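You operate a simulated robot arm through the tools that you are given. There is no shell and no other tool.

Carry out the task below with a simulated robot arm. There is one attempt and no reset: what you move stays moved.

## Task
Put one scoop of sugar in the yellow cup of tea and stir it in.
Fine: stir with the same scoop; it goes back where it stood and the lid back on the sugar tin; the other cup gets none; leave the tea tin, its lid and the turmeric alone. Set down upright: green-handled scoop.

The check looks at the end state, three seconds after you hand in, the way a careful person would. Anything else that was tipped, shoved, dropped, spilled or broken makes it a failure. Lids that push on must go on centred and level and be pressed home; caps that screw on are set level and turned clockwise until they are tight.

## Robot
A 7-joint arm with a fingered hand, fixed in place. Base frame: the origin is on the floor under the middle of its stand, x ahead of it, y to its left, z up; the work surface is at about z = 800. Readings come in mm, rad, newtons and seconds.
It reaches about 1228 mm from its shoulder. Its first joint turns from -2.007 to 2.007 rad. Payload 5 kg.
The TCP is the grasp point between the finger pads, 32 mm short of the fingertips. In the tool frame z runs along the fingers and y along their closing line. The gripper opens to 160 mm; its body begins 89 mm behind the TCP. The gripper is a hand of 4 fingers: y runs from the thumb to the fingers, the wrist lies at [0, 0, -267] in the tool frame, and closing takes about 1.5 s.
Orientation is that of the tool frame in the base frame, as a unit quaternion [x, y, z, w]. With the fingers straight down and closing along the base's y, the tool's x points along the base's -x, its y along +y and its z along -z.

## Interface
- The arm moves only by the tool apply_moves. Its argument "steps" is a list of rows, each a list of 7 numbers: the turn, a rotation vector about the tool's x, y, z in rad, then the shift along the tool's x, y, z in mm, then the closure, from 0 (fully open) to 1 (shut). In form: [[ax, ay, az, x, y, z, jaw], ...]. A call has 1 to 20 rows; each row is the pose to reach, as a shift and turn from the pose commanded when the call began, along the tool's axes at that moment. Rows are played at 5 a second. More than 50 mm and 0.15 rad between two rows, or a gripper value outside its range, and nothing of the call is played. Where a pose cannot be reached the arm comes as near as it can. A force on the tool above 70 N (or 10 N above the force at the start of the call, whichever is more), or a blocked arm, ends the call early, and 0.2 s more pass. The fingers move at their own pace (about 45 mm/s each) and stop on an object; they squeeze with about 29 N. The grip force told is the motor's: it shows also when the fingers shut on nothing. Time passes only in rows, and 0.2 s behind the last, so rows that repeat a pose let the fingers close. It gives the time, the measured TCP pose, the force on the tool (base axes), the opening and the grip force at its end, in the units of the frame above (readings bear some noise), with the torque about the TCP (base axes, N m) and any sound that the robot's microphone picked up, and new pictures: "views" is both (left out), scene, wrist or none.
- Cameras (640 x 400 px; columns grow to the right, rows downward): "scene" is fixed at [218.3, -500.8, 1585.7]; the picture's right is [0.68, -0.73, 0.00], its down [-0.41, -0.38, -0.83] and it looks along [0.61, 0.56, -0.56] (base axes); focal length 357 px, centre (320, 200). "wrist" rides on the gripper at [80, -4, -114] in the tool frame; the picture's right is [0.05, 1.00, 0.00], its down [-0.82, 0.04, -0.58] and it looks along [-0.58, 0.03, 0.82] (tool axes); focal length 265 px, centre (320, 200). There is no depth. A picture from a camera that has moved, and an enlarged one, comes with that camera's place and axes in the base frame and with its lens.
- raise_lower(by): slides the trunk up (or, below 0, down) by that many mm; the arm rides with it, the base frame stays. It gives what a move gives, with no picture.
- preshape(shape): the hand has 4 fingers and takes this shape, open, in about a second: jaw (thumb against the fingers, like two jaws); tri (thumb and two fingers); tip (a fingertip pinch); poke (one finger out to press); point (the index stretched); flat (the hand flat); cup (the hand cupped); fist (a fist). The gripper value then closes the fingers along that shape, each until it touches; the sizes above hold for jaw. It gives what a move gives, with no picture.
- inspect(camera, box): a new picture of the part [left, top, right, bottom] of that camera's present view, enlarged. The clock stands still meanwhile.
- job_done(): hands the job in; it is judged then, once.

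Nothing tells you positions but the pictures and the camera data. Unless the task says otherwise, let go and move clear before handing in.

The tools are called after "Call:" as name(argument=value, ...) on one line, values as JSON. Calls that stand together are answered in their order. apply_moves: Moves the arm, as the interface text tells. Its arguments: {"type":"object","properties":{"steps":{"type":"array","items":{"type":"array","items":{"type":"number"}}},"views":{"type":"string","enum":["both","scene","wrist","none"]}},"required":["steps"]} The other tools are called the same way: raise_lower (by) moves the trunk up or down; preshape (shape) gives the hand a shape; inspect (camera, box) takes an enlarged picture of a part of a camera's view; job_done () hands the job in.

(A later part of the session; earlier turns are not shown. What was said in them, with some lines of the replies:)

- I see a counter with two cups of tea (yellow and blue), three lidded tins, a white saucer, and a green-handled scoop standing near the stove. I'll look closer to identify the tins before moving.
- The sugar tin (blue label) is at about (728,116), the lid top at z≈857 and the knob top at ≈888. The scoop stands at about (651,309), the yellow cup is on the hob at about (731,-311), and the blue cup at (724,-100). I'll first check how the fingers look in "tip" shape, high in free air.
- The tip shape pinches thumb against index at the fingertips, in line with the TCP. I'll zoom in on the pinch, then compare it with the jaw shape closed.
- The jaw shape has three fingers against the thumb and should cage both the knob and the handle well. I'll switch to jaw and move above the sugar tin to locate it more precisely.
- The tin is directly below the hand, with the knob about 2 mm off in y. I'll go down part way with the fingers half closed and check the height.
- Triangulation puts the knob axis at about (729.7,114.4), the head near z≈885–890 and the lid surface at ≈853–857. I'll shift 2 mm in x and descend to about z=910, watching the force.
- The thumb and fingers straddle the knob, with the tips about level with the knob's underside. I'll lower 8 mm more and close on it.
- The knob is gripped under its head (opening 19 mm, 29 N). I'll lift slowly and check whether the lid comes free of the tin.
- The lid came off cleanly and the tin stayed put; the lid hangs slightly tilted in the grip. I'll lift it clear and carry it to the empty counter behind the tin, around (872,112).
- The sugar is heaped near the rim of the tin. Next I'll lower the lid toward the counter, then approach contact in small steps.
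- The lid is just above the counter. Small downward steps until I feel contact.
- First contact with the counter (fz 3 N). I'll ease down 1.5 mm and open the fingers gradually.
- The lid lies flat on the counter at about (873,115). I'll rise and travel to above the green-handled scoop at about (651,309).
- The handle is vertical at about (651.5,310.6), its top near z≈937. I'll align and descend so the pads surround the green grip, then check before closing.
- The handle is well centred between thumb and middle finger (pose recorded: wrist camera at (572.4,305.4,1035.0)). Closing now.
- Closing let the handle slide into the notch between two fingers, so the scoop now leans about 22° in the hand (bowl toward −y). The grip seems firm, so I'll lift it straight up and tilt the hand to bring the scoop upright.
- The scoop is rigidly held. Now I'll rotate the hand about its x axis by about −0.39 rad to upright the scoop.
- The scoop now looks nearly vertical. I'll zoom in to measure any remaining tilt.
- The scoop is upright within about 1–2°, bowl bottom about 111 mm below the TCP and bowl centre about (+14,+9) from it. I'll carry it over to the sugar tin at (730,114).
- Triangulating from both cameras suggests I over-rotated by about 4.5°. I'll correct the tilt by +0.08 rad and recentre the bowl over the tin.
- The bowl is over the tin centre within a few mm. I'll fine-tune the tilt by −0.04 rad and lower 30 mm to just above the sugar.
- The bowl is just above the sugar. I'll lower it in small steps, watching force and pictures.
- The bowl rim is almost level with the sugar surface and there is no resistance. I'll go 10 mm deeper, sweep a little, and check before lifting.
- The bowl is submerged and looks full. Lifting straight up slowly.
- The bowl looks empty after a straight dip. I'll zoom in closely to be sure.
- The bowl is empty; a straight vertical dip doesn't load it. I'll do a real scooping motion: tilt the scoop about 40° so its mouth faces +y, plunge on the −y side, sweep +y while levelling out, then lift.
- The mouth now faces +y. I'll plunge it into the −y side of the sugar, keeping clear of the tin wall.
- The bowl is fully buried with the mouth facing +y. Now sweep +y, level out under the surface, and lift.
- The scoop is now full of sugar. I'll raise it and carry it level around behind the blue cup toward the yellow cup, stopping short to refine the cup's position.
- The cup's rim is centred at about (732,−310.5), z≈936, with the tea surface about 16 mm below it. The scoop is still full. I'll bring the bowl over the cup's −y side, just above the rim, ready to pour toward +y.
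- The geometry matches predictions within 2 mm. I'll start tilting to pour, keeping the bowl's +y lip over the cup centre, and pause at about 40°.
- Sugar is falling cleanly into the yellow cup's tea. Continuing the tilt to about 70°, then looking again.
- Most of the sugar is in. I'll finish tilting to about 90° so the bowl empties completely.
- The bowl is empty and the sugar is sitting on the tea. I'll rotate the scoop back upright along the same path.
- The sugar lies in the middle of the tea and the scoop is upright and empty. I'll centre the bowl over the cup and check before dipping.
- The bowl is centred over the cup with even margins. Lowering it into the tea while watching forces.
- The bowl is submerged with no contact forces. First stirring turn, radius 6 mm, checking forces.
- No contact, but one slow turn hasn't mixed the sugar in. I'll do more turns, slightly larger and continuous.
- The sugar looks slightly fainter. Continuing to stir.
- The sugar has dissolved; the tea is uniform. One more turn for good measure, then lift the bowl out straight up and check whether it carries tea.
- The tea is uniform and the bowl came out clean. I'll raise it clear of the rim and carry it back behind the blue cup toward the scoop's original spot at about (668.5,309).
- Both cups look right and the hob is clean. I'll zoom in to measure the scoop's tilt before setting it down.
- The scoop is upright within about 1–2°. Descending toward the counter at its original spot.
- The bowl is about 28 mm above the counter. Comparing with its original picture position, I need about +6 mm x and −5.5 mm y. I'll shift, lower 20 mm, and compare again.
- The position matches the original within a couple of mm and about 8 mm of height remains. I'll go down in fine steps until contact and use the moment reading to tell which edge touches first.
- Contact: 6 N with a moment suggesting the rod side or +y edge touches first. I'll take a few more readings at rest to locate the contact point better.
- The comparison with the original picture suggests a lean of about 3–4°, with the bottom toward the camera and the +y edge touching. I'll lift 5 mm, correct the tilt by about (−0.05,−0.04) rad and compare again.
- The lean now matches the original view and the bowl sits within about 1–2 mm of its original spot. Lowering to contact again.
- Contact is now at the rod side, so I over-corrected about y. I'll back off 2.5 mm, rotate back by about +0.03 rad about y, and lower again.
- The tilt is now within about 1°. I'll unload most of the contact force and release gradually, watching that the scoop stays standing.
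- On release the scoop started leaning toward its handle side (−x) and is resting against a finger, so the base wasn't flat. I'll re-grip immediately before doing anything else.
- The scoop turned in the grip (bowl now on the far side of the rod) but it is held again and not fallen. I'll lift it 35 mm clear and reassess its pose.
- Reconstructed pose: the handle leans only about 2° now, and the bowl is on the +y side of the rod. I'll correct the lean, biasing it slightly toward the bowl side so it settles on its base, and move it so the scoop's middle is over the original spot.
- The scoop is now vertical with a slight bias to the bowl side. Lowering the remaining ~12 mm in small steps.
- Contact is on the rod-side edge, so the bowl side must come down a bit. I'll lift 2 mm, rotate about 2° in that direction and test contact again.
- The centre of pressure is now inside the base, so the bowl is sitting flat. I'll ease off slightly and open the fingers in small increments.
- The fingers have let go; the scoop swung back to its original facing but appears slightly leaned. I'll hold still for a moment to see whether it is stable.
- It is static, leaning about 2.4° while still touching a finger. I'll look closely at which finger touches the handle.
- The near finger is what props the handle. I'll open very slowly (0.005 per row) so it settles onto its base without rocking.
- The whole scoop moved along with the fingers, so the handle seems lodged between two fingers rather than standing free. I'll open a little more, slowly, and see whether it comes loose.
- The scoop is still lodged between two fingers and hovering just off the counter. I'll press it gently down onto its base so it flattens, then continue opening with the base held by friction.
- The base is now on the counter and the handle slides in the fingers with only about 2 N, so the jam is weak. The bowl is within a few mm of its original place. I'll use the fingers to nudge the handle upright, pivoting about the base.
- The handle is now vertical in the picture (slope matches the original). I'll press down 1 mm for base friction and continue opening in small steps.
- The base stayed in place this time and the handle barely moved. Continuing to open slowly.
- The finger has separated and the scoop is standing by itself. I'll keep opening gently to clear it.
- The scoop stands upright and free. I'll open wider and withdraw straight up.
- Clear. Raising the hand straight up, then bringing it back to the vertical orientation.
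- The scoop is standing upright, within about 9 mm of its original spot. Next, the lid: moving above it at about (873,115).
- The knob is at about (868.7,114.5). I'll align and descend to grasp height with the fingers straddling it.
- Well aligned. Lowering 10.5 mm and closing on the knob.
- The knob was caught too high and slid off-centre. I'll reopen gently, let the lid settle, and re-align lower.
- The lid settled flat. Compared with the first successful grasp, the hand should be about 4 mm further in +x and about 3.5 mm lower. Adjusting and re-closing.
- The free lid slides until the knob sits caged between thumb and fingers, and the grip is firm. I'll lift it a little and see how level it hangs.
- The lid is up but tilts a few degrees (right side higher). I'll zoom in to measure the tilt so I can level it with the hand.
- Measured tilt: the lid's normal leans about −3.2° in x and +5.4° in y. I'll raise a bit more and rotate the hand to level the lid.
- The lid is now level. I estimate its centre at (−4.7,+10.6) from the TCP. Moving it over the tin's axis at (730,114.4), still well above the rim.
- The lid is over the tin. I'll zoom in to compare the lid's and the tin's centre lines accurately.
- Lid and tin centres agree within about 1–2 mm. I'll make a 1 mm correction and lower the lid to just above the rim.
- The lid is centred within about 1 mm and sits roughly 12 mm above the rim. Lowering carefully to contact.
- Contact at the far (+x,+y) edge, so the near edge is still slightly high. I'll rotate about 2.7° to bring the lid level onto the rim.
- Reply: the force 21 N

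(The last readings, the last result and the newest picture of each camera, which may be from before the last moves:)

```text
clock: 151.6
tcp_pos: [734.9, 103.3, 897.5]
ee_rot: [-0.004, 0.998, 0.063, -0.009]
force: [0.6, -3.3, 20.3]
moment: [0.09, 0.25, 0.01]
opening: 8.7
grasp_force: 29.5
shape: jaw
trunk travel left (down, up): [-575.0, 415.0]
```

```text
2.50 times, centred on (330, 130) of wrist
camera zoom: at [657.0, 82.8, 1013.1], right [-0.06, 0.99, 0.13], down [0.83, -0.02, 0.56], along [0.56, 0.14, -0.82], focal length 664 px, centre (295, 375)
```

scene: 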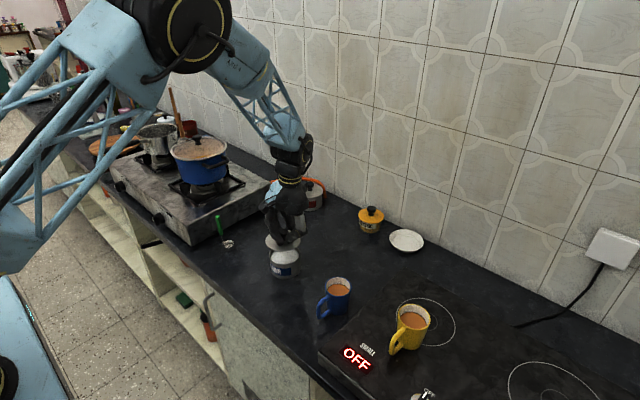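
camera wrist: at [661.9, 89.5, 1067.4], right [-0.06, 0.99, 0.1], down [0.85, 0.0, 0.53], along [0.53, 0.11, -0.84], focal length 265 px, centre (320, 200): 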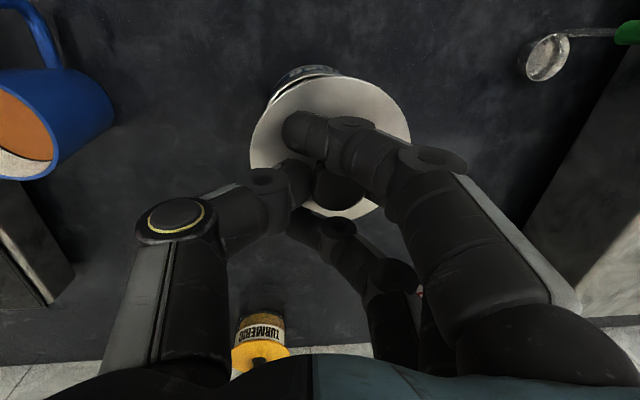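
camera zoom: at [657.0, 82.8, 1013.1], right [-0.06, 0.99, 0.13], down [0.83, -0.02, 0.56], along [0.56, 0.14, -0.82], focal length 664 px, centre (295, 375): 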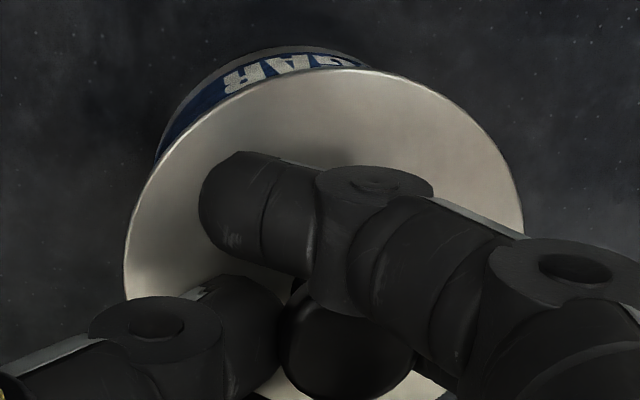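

The lid now sits flat on the rim (20 N, pressure near the centre) and lines up with the tin's axis. I'll relax the push, open the fingers gently and look.

Call:
apply_moves(steps=[[0, 0, 0, 0, 0, -0.8, 1], [0, 0, 0, 0, 0, -0.8, 0.95], [0, 0, 0, 0, 0, -0.8, 0.9], [0, 0, 0, 0, 0, -0.8, 0.85], [0, 0, 0, 0, 0, -0.8, 0.78], [0, 0, 0, 0, 0, -0.8, 0.7], [0, 0, 0, 0, 0, -0.8, 0.62], [0, 0, 0, 0, 0, -0.8, 0.55], [0, 0, 0, 0, 0, -0.8, 0.55]], views="both")

Call:
inspect(camera="scene", box=[260, 235, 308, 270])

Call:
inspect(camera="wrist", box=[230, 50, 430, 210])

```text
clock: 153.6
tcp_pos: [734.3, 104.0, 899.8]
ee_rot: [-0.007, 0.998, 0.063, -0.009]
force: [-0.3, 7.6, 31.3]
moment: [-0.48, 0.23, -0.06]
opening: 59.5
grasp_force: 0.0
shape: jaw
trunk travel left (down, up): [-575.0, 415.0]
camera wrist: at [656.3, 84.0, 1014.2], right [-0.06, 0.99, 0.13], down [0.83, -0.02, 0.56], along [0.56, 0.14, -0.82], focal length 265 px, centre (320, 200)
```

scene: 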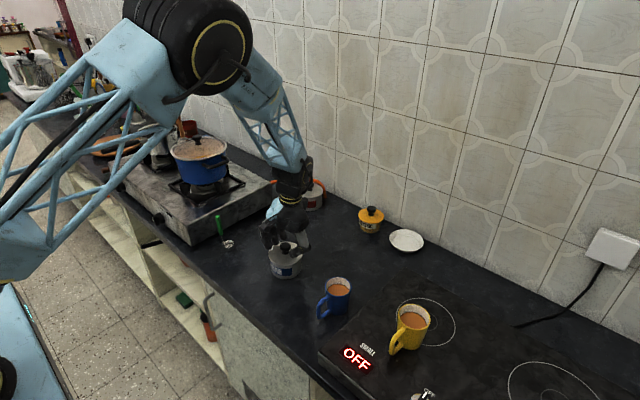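
wrist: 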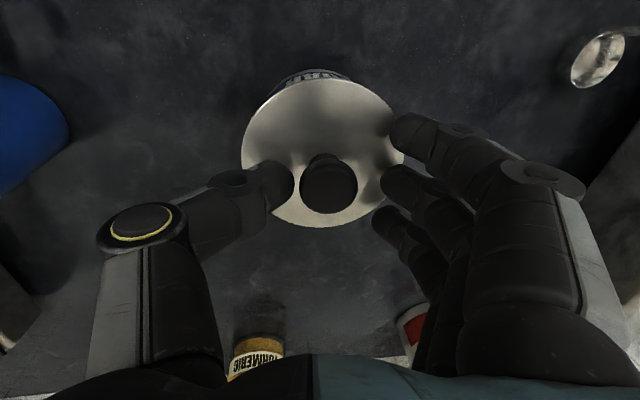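

```text
11.43 times, centred on (284, 252) of scene
camera zoom: at [218.3, -500.8, 1585.7], right [0.68, -0.73, 0.0], down [-0.41, -0.38, -0.83], along [0.61, 0.56, -0.56], focal length 4077 px, centre (731, -400)
```

zoom: 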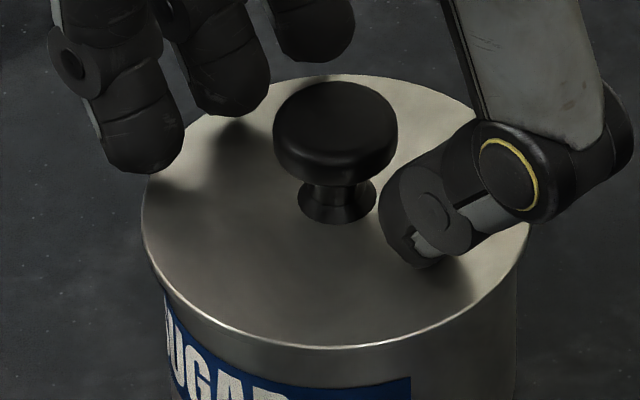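

```text
2.50 times, centred on (330, 130) of wrist
camera zoom: at [656.3, 84.0, 1014.2], right [-0.06, 0.99, 0.13], down [0.83, -0.02, 0.56], along [0.56, 0.14, -0.82], focal length 664 px, centre (295, 375)
```

zoom: 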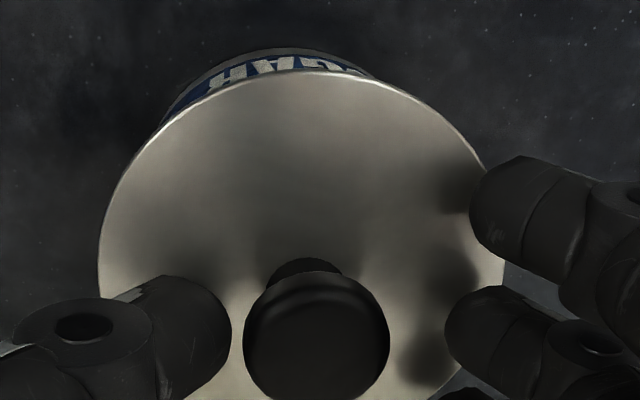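

The opening thumb tip is pressing on the lid (31 N), so I'll lift the hand straight up now to relieve it.

Call:
apply_moves(steps=[[0, 0, 0, 0, 0, -4, 0.55], [0, 0, 0, 0, 0, -10, 0.55], [0, 0, 0, 0, 0, -25, 0.5], [0, 0, 0, 0, 0, -50, 0.5], [0, 0, 0, 0, 0, -50, 0.5]], views="both")

Call:
inspect(camera="scene", box=[260, 235, 308, 270])

Call:
inspect(camera="scene", box=[200, 200, 320, 290])

Call:
inspect(camera="wrist", box=[200, 30, 440, 200])

```text
clock: 154.8
tcp_pos: [735.1, 97.0, 947.5]
ee_rot: [-0.006, 0.998, 0.063, -0.01]
force: [0.2, -0.6, 0.1]
moment: [0.02, 0.02, 0.0]
opening: 79.4
grasp_force: 0.0
shape: jaw
trunk travel left (down, up): [-575.0, 415.0]
camera wrist: at [658.7, 76.7, 1062.4], right [-0.06, 0.99, 0.13], down [0.83, -0.02, 0.56], along [0.56, 0.14, -0.82], focal length 265 px, centre (320, 200)
```

scene: 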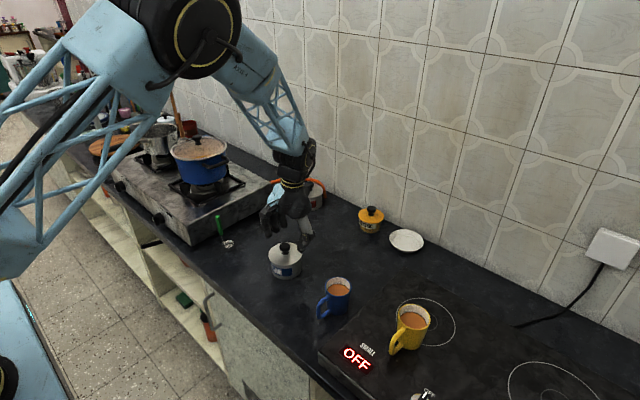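
wrist: 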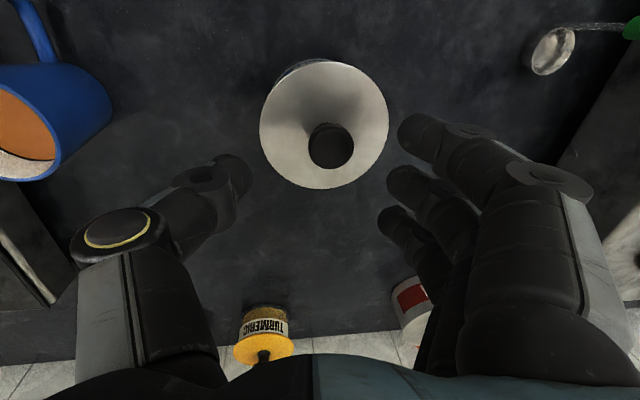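

```text
11.43 times, centred on (284, 252) of scene
camera zoom: at [218.3, -500.8, 1585.7], right [0.68, -0.73, 0.0], down [-0.41, -0.38, -0.83], along [0.61, 0.56, -0.56], focal length 4077 px, centre (731, -400)
```

zoom: 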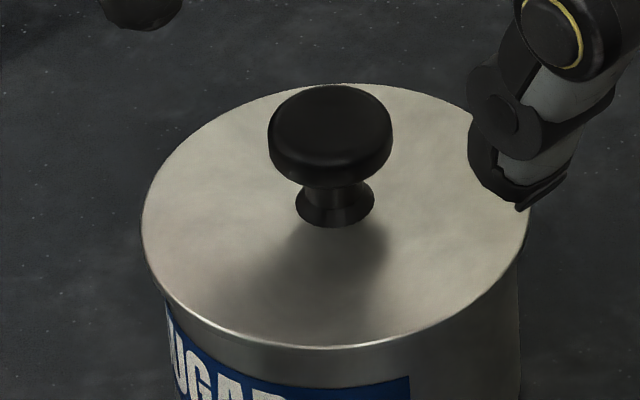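

```text
4.44 times, centred on (260, 245) of scene
camera zoom: at [218.3, -500.8, 1585.7], right [0.68, -0.73, 0.0], down [-0.41, -0.38, -0.83], along [0.61, 0.56, -0.56], focal length 1586 px, centre (587, 0)
```

zoom: 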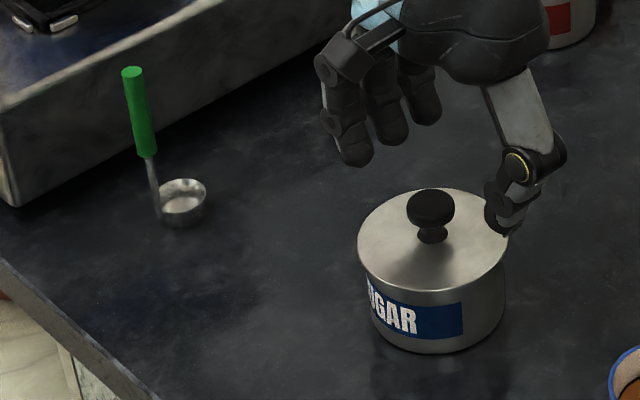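

```text
2.35 times, centred on (320, 115) of wrist
camera zoom: at [658.7, 76.7, 1062.4], right [-0.06, 0.99, 0.13], down [0.83, -0.02, 0.56], along [0.56, 0.14, -0.82], focal length 624 px, centre (320, 400)
```

zoom: 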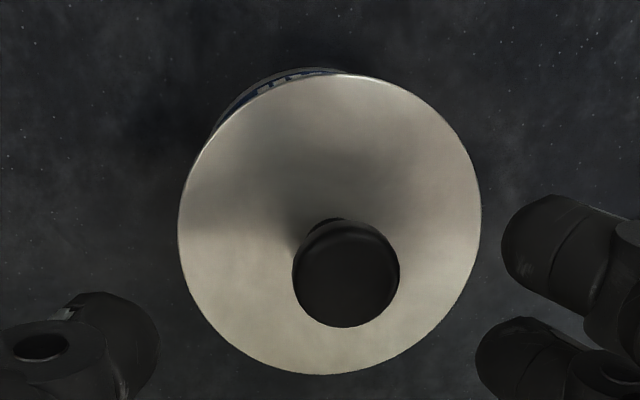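

The lid is on, level and lined up with the tin. To press it home I'll move clear above, bring the hand vertical, close the fingers, and press on the knob's top.

Call:
apply_moves(steps=[[0, 0, 0, 0, 4, -14, 0.5], [0.04, -0.006, 0, 2, 10, -26, 0.6], [0.08, -0.012, 0, 4, 15, -35.7, 0.7], [0.126, -0.0192, 0, 6.3, 20, -35.7, 0.85], [0.126, -0.0192, 0, 6.3, 20, -35.7, 1], [0.126, -0.0192, 0, 6.3, 20, -35.7, 1], [0.126, -0.0192, 0, 6.3, 20, -35.7, 1], [0.126, -0.0192, 0, 6.3, 20, -35.7, 1], [0.126, -0.0192, 0, 6.3, 20, -35.7, 1]], views="both")

Call:
inspect(camera="scene", box=[240, 195, 330, 285])

Call:
inspect(camera="wrist", box=[200, 60, 440, 210])

```text
clock: 156.8
tcp_pos: [729.9, 112.1, 984.3]
ee_rot: [-0.006, 1.0, 0.001, 0.0]
force: [-0.1, 0.6, -0.7]
moment: [0.02, 0.01, 0.02]
opening: 0.0
grasp_force: 28.9
shape: jaw
trunk travel left (down, up): [-575.0, 415.0]
camera wrist: at [650.2, 107.0, 1100.1], right [-0.06, 1.0, 0.0], down [0.81, 0.05, 0.58], along [0.58, 0.04, -0.82], focal length 265 px, centre (320, 200)
```

scene: 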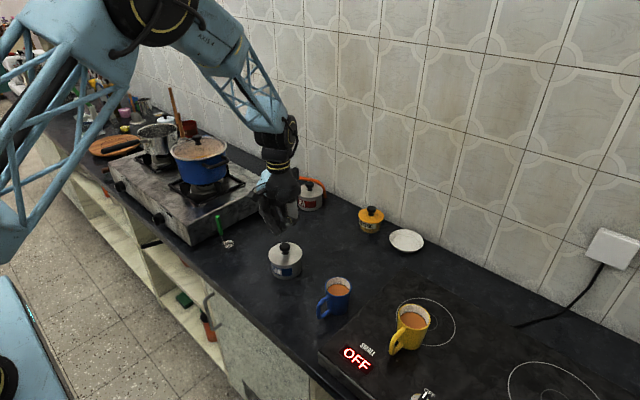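
wrist: 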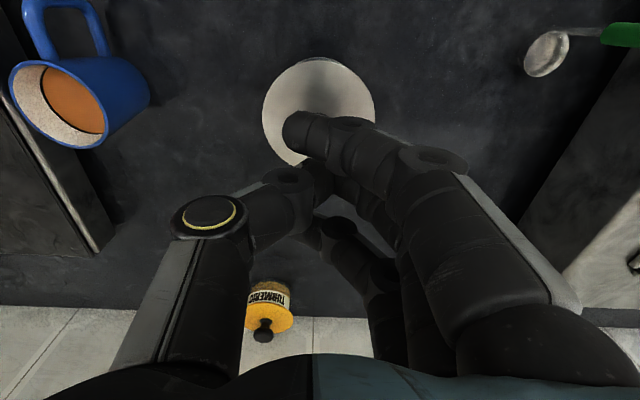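

```text
4.44 times, centred on (285, 240) of scene
camera zoom: at [218.3, -500.8, 1585.7], right [0.68, -0.73, 0.0], down [-0.41, -0.38, -0.83], along [0.61, 0.56, -0.56], focal length 1586 px, centre (476, 22)
```

zoom: 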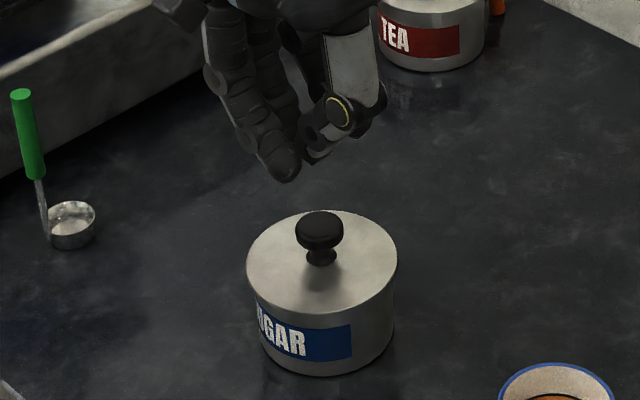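

```text
2.67 times, centred on (320, 135) of wrist
camera zoom: at [650.2, 107.0, 1100.1], right [-0.06, 1.0, 0.0], down [0.81, 0.05, 0.58], along [0.58, 0.04, -0.82], focal length 708 px, centre (320, 373)
```

zoom: 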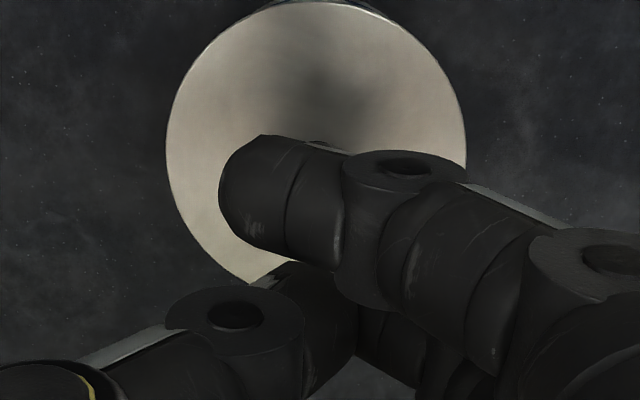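

The closed fingertips are above the knob. Descending to just above it, then pressing down in small steps.

Call:
apply_moves(steps=[[0, 0, 0, 0, 0, 15, 1], [0, 0, 0, 0, 0, 30, 1], [0, 0, 0, 0, 0, 40, 1], [0, 0, 0, 0, 0, 40, 1]], views="none")

Call:
inspect(camera="scene", box=[250, 205, 322, 275])

Call:
inspect(camera="wrist", box=[200, 60, 440, 210])

```text
clock: 157.8
tcp_pos: [729.6, 111.2, 943.8]
ee_rot: [-0.006, 1.0, 0.0, 0.0]
force: [-0.6, 0.0, -0.3]
moment: [0.01, -0.01, 0.0]
opening: 0.2
grasp_force: 28.9
shape: jaw
trunk travel left (down, up): [-575.0, 415.0]
```

```text
5.71 times, centred on (286, 240) of scene
camera zoom: at [218.3, -500.8, 1585.7], right [0.68, -0.73, 0.0], down [-0.41, -0.38, -0.83], along [0.61, 0.56, -0.56], focal length 2038 px, centre (514, -29)
```

zoom: 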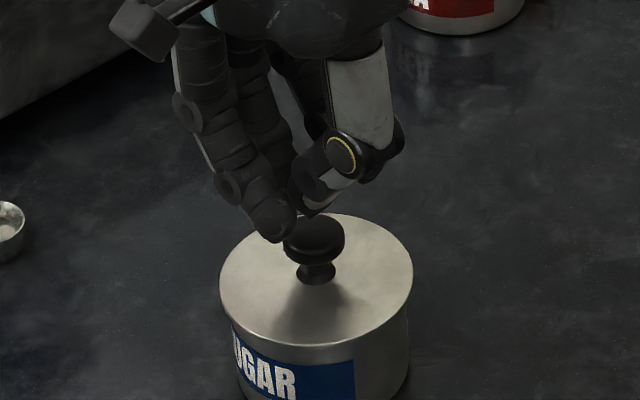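

```text
2.67 times, centred on (320, 135) of wrist
camera zoom: at [650.2, 106.4, 1060.1], right [-0.06, 1.0, 0.0], down [0.82, 0.05, 0.58], along [0.58, 0.04, -0.82], focal length 708 px, centre (320, 373)
```

zoom: 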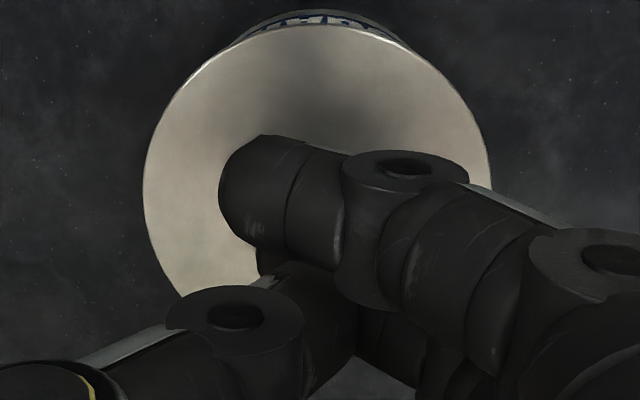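

Call:
apply_moves(steps=[[0, 0, 0, 0, 0, 3, 1], [0, 0, 0, 0, 0, 6, 1], [0, 0, 0, 0, 0, 8, 1]], views="none")

Call:
apply_moves(steps=[[0, 0, 0, 0, 0, 1, 1], [0, 0, 0, 0, 0, 2, 1]], views="none")

Call:
apply_moves(steps=[[0, 0, 0, 0, 0, 1, 1], [0, 0, 0, 0, 0, 2, 1]], views="none")

Call:
inspect(camera="scene", box=[260, 220, 308, 265])

```text
clock: 158.6
tcp_pos: [730.4, 110.5, 936.5]
ee_rot: [-0.007, 1.0, 0.0, 0.0]
force: [-0.5, 0.2, 0.9]
moment: [-0.02, -0.01, 0.02]
opening: 0.3
grasp_force: 29.3
shape: jaw
trunk travel left (down, up): [-575.0, 415.0]
```

```text
clock: 159.2
tcp_pos: [729.2, 112.0, 934.6]
ee_rot: [-0.006, 1.0, 0.0, 0.0]
force: [0.3, 0.2, -0.2]
moment: [-0.04, 0.0, 0.01]
opening: 0.0
grasp_force: 29.6
shape: jaw
trunk travel left (down, up): [-575.0, 415.0]
```

```text
clock: 159.8
tcp_pos: [730.4, 112.0, 933.3]
ee_rot: [-0.006, 1.0, 0.001, 0.0]
force: [0.7, -0.7, -0.1]
moment: [0.01, -0.01, 0.0]
opening: 0.0
grasp_force: 28.2
shape: jaw
trunk travel left (down, up): [-575.0, 415.0]
```

```text
8.89 times, centred on (284, 242) of scene
camera zoom: at [218.3, -500.8, 1585.7], right [0.68, -0.73, 0.0], down [-0.41, -0.38, -0.83], along [0.61, 0.56, -0.56], focal length 3171 px, centre (640, -178)
```

zoom: 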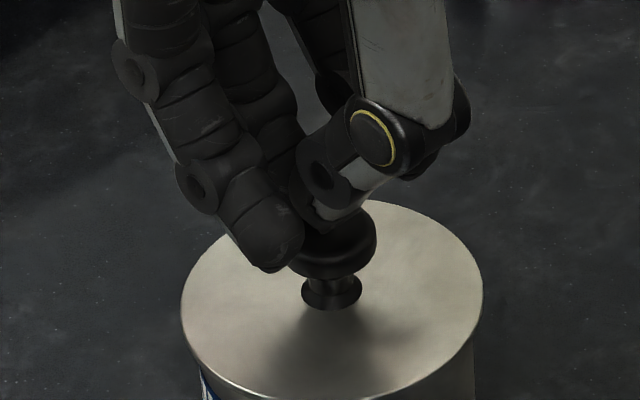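

Call:
apply_moves(steps=[[0, 0, 0, 0, 0, 1, 1], [0, 0, 0, 0, 0, 2, 1]], views="none")

Call:
apply_moves(steps=[[0, 0, 0, 0, 0, 1, 1], [0, 0, 0, 0, 0, 2, 1]], views="none")

Call:
apply_moves(steps=[[0, 0, 0, 0, 0, 1, 1], [0, 0, 0, 0, 0, 2, 1]], views="none")

Call:
inspect(camera="scene", box=[260, 220, 308, 265])

```text
clock: 160.4
tcp_pos: [729.5, 113.3, 932.6]
ee_rot: [-0.006, 1.0, 0.0, 0.001]
force: [-0.5, 0.4, 5.4]
moment: [0.08, 0.05, 0.02]
opening: 0.0
grasp_force: 29.1
shape: jaw
trunk travel left (down, up): [-575.0, 415.0]
```

```text
clock: 161.0
tcp_pos: [730.1, 113.0, 932.0]
ee_rot: [-0.007, 1.0, 0.0, 0.001]
force: [1.1, 1.8, 18.6]
moment: [0.25, 0.0, -0.04]
opening: 0.3
grasp_force: 29.1
shape: jaw
trunk travel left (down, up): [-575.0, 415.0]
```

```text
clock: 161.6
tcp_pos: [730.0, 112.8, 931.2]
ee_rot: [-0.006, 1.0, 0.0, 0.003]
force: [2.8, 1.6, 33.4]
moment: [0.47, -0.05, -0.05]
opening: 0.0
grasp_force: 29.6
shape: jaw
trunk travel left (down, up): [-575.0, 415.0]
```

```text
8.89 times, centred on (284, 242) of scene
camera zoom: at [218.3, -500.8, 1585.7], right [0.68, -0.73, 0.0], down [-0.41, -0.38, -0.83], along [0.61, 0.56, -0.56], focal length 3171 px, centre (640, -178)
```

zoom: 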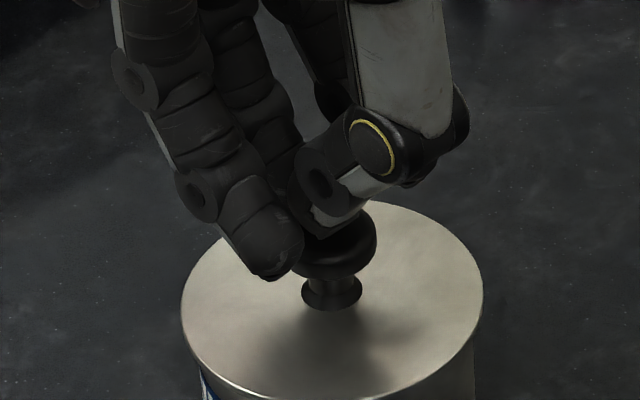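

Pressing at 33 N. A little more, to about 50 N, to be sure it's home.

Call:
apply_moves(steps=[[0, 0, 0, 0, 0, 1, 1], [0, 0, 0, 0, 0, 2, 1]], views="none")

Call:
apply_moves(steps=[[0, 0, 0, 0, 0, 1, 1], [0, 0, 0, 0, 0, 1, 1]], views="none")

Call:
inspect(camera="scene", box=[260, 220, 308, 265])

Call:
inspect(camera="scene", box=[262, 245, 306, 285])

```text
clock: 162.2
tcp_pos: [729.3, 110.7, 927.6]
ee_rot: [-0.006, 1.0, 0.0, 0.002]
force: [6.4, 3.3, 52.8]
moment: [0.66, -0.08, -0.12]
opening: 0.1
grasp_force: 28.7
shape: jaw
trunk travel left (down, up): [-575.0, 415.0]
```

```text
clock: 162.8
tcp_pos: [729.1, 111.3, 928.7]
ee_rot: [-0.005, 1.0, 0.0, 0.002]
force: [9.5, 4.5, 61.9]
moment: [0.75, -0.16, -0.15]
opening: 0.2
grasp_force: 28.6
shape: jaw
trunk travel left (down, up): [-575.0, 415.0]
```

```text
8.89 times, centred on (284, 242) of scene
camera zoom: at [218.3, -500.8, 1585.7], right [0.68, -0.73, 0.0], down [-0.41, -0.38, -0.83], along [0.61, 0.56, -0.56], focal length 3171 px, centre (640, -178)
```

zoom: 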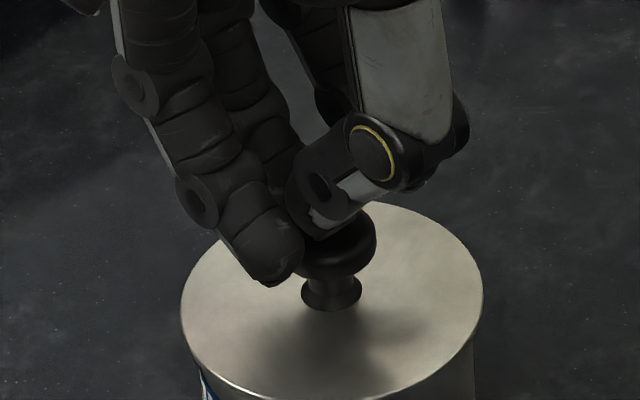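

```text
10.00 times, centred on (284, 265) of scene
camera zoom: at [218.3, -500.8, 1585.7], right [0.68, -0.73, 0.0], down [-0.41, -0.38, -0.83], along [0.61, 0.56, -0.56], focal length 3567 px, centre (680, -450)
```

zoom: 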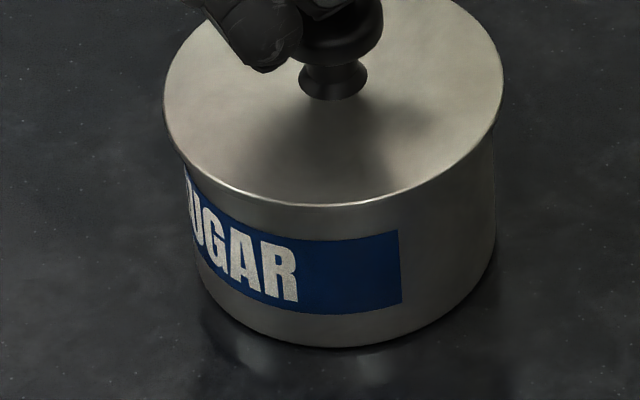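

Pressed with about 60 N with no further movement, so the lid is home and level. I'll back off straight up.

Call:
apply_moves(steps=[[0, 0, 0, 0, 0, -3, 1], [0, 0, 0, 0, 0, -8, 1], [0, 0, 0, 0, 0, -20, 1], [0, 0, 0, 0, 0, -45, 1], [0, 0, 0, 0, 0, -80, 1], [0, 0, 0, 0, 0, -120, 1], [0, 0, 0, 0, 0, -150, 1], [0, 0, 0, 0, 0, -150, 0.8]], views="both")

Call:
inspect(camera="scene", box=[255, 230, 315, 285])

Call:
inspect(camera="scene", box=[200, 200, 320, 275])

Call:
inspect(camera="wrist", box=[200, 0, 440, 150])

```text
clock: 164.6
tcp_pos: [730.9, 110.9, 1073.5]
ee_rot: [-0.006, 1.0, 0.0, -0.001]
force: [-0.6, 0.0, 0.0]
moment: [0.0, 0.01, 0.02]
opening: 30.5
grasp_force: 0.2
shape: jaw
trunk travel left (down, up): [-575.0, 415.0]
camera wrist: at [650.9, 105.9, 1188.6], right [-0.06, 1.0, 0.0], down [0.82, 0.05, 0.58], along [0.58, 0.04, -0.82], focal length 265 px, centre (320, 200)
```

scene: 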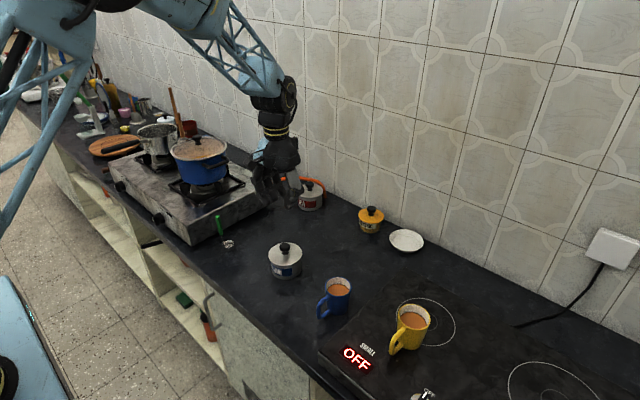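
wrist: 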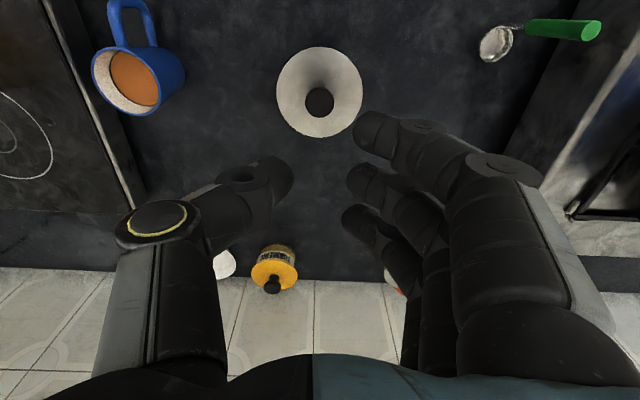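

```text
7.27 times, centred on (285, 258) of scene
camera zoom: at [218.3, -500.8, 1585.7], right [0.68, -0.73, 0.0], down [-0.41, -0.38, -0.83], along [0.61, 0.56, -0.56], focal length 2594 px, centre (574, -218)
```

zoom: 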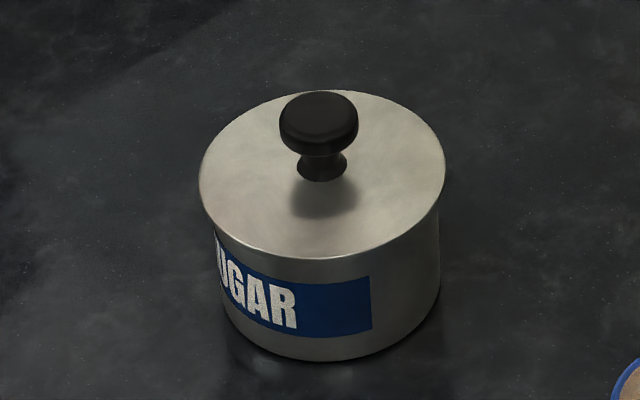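

```text
5.33 times, centred on (260, 238) of scene
camera zoom: at [218.3, -500.8, 1585.7], right [0.68, -0.73, 0.0], down [-0.41, -0.38, -0.83], along [0.61, 0.56, -0.56], focal length 1903 px, centre (640, 0)
```

zoom: 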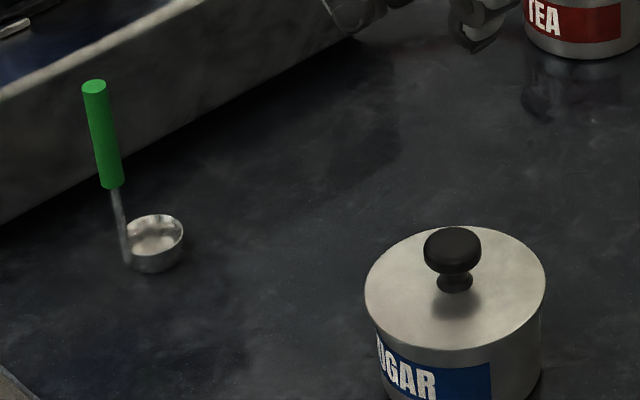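

```text
2.67 times, centred on (320, 75) of wrist
camera zoom: at [650.9, 105.9, 1188.6], right [-0.06, 1.0, 0.0], down [0.82, 0.05, 0.58], along [0.58, 0.04, -0.82], focal length 708 px, centre (320, 533)
```

zoom: 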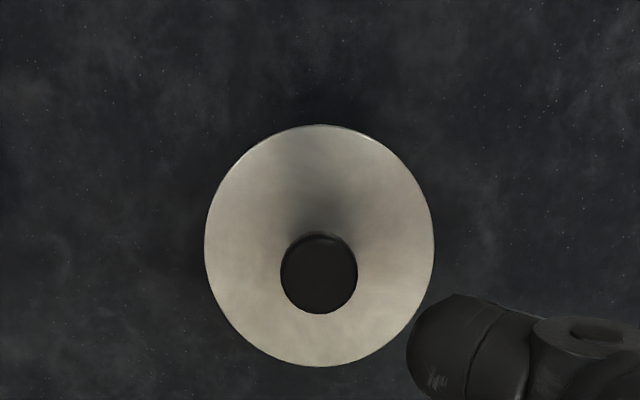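

The lid is back on level and seated (same knob and label geometry as at the start), and the scoop stands upright. I'll retreat upward and do a last check of everything.

Call:
apply_moves(steps=[[0, 0, 0, 0, 0, -40, 0.5], [0, 0, 0, 0, 0, -80, 0.3], [0, 0, 0, 0, 0, -120, 0], [0, 0, 0, 0, 0, -160, 0], [0, 0, 0, 0, 0, -160, 0]], views="both")

Call:
inspect(camera="scene", box=[310, 250, 450, 370])

Call:
inspect(camera="scene", box=[200, 180, 440, 300])

Call:
inspect(camera="scene", box=[205, 205, 261, 260])

```text
clock: 165.8
tcp_pos: [730.0, 112.2, 1236.2]
ee_rot: [-0.006, 1.0, 0.0, -0.001]
force: [-1.1, 0.4, -0.8]
moment: [0.01, -0.01, 0.01]
opening: 132.4
grasp_force: 0.0
shape: jaw
trunk travel left (down, up): [-575.0, 415.0]
camera wrist: at [650.5, 107.3, 1350.2], right [-0.06, 1.0, 0.0], down [0.82, 0.05, 0.58], along [0.58, 0.04, -0.82], focal length 265 px, centre (320, 200)
```

scene: 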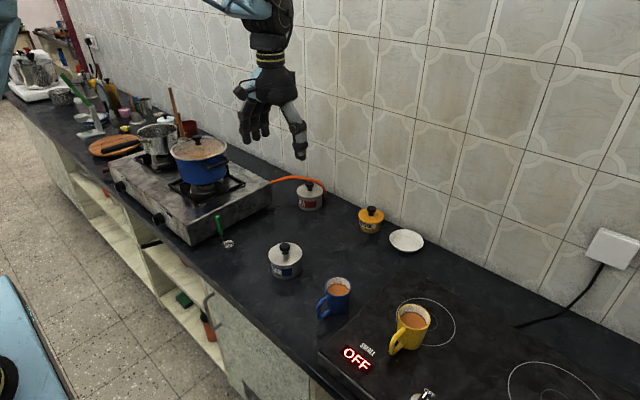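
wrist: 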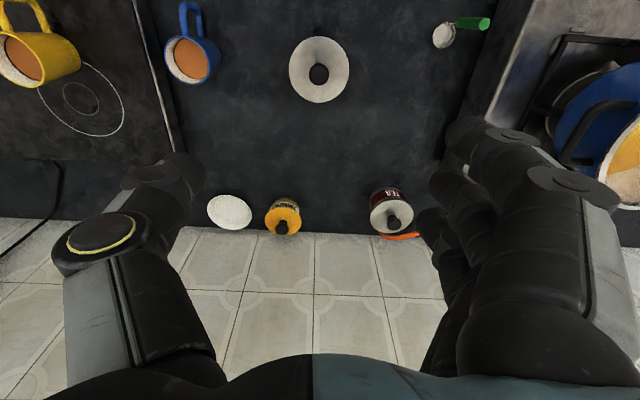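

```text
3.33 times, centred on (380, 310) of scene
camera zoom: at [218.3, -500.8, 1585.7], right [0.68, -0.73, 0.0], down [-0.41, -0.38, -0.83], along [0.61, 0.56, -0.56], focal length 1189 px, centre (120, -167)
```

zoom: 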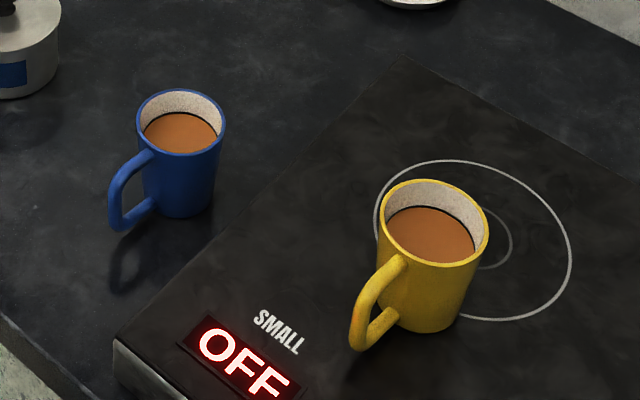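

```text
2.67 times, centred on (320, 240) of scene
camera zoom: at [218.3, -500.8, 1585.7], right [0.68, -0.73, 0.0], down [-0.41, -0.38, -0.83], along [0.61, 0.56, -0.56], focal length 951 px, centre (320, 93)
```

zoom: 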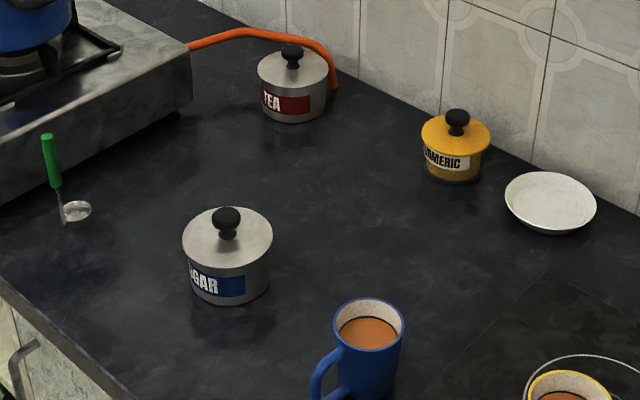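

```text
7.27 times, centred on (233, 232) of scene
camera zoom: at [218.3, -500.8, 1585.7], right [0.68, -0.73, 0.0], down [-0.41, -0.38, -0.83], along [0.61, 0.56, -0.56], focal length 2594 px, centre (953, -36)
```

zoom: 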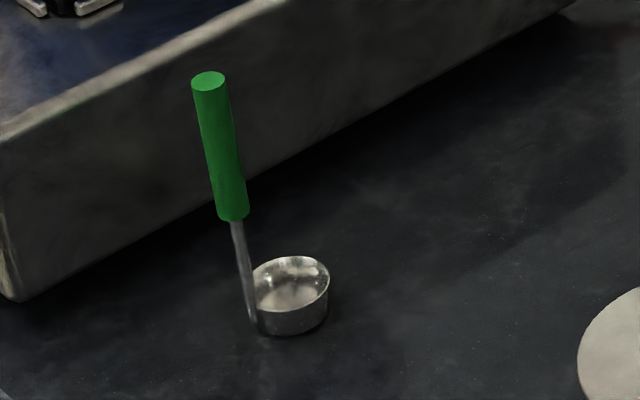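

Both cups are in place, the yellow tea is stirred with no grains visible, and the blue cup, tea tin and turmeric are untouched. The lid is centred, level and pressed home on the sugar tin. The scoop stands upright about 1 cm from its original spot, and the sugar tin shifted about 5 mm during handling. The hand is clear, so I'm handing in.

Call:
job_done()

```text
The job is handed in.
```

I put one scoop of sugar in the yellow cup, stirred it in with the same scoop until no grains showed, and handed the job in. I haven't seen the check's result.

- **Sugar and stirring:** the first straight dip came up empty. A tilted sweep through the sugar filled the scoop, and all of it went into the yellow cup. I saw no grains on the hob or the counter.
- **Scoop:** it stands upright by itself, about 1 cm from where it stood. The handle jammed between two fingers when I set it down, and it took several tries to release it standing.
- **Sugar tin:** the lid is on, centred and level, pressed down with about 60 N until it moved no further. The tin sits about 5 mm from its starting place, shifted mostly when I first gripped and lifted the lid.
- **Everything else:** I didn't touch the blue cup, the tea tin with its lid, or the turmeric. The hand is open and well clear.
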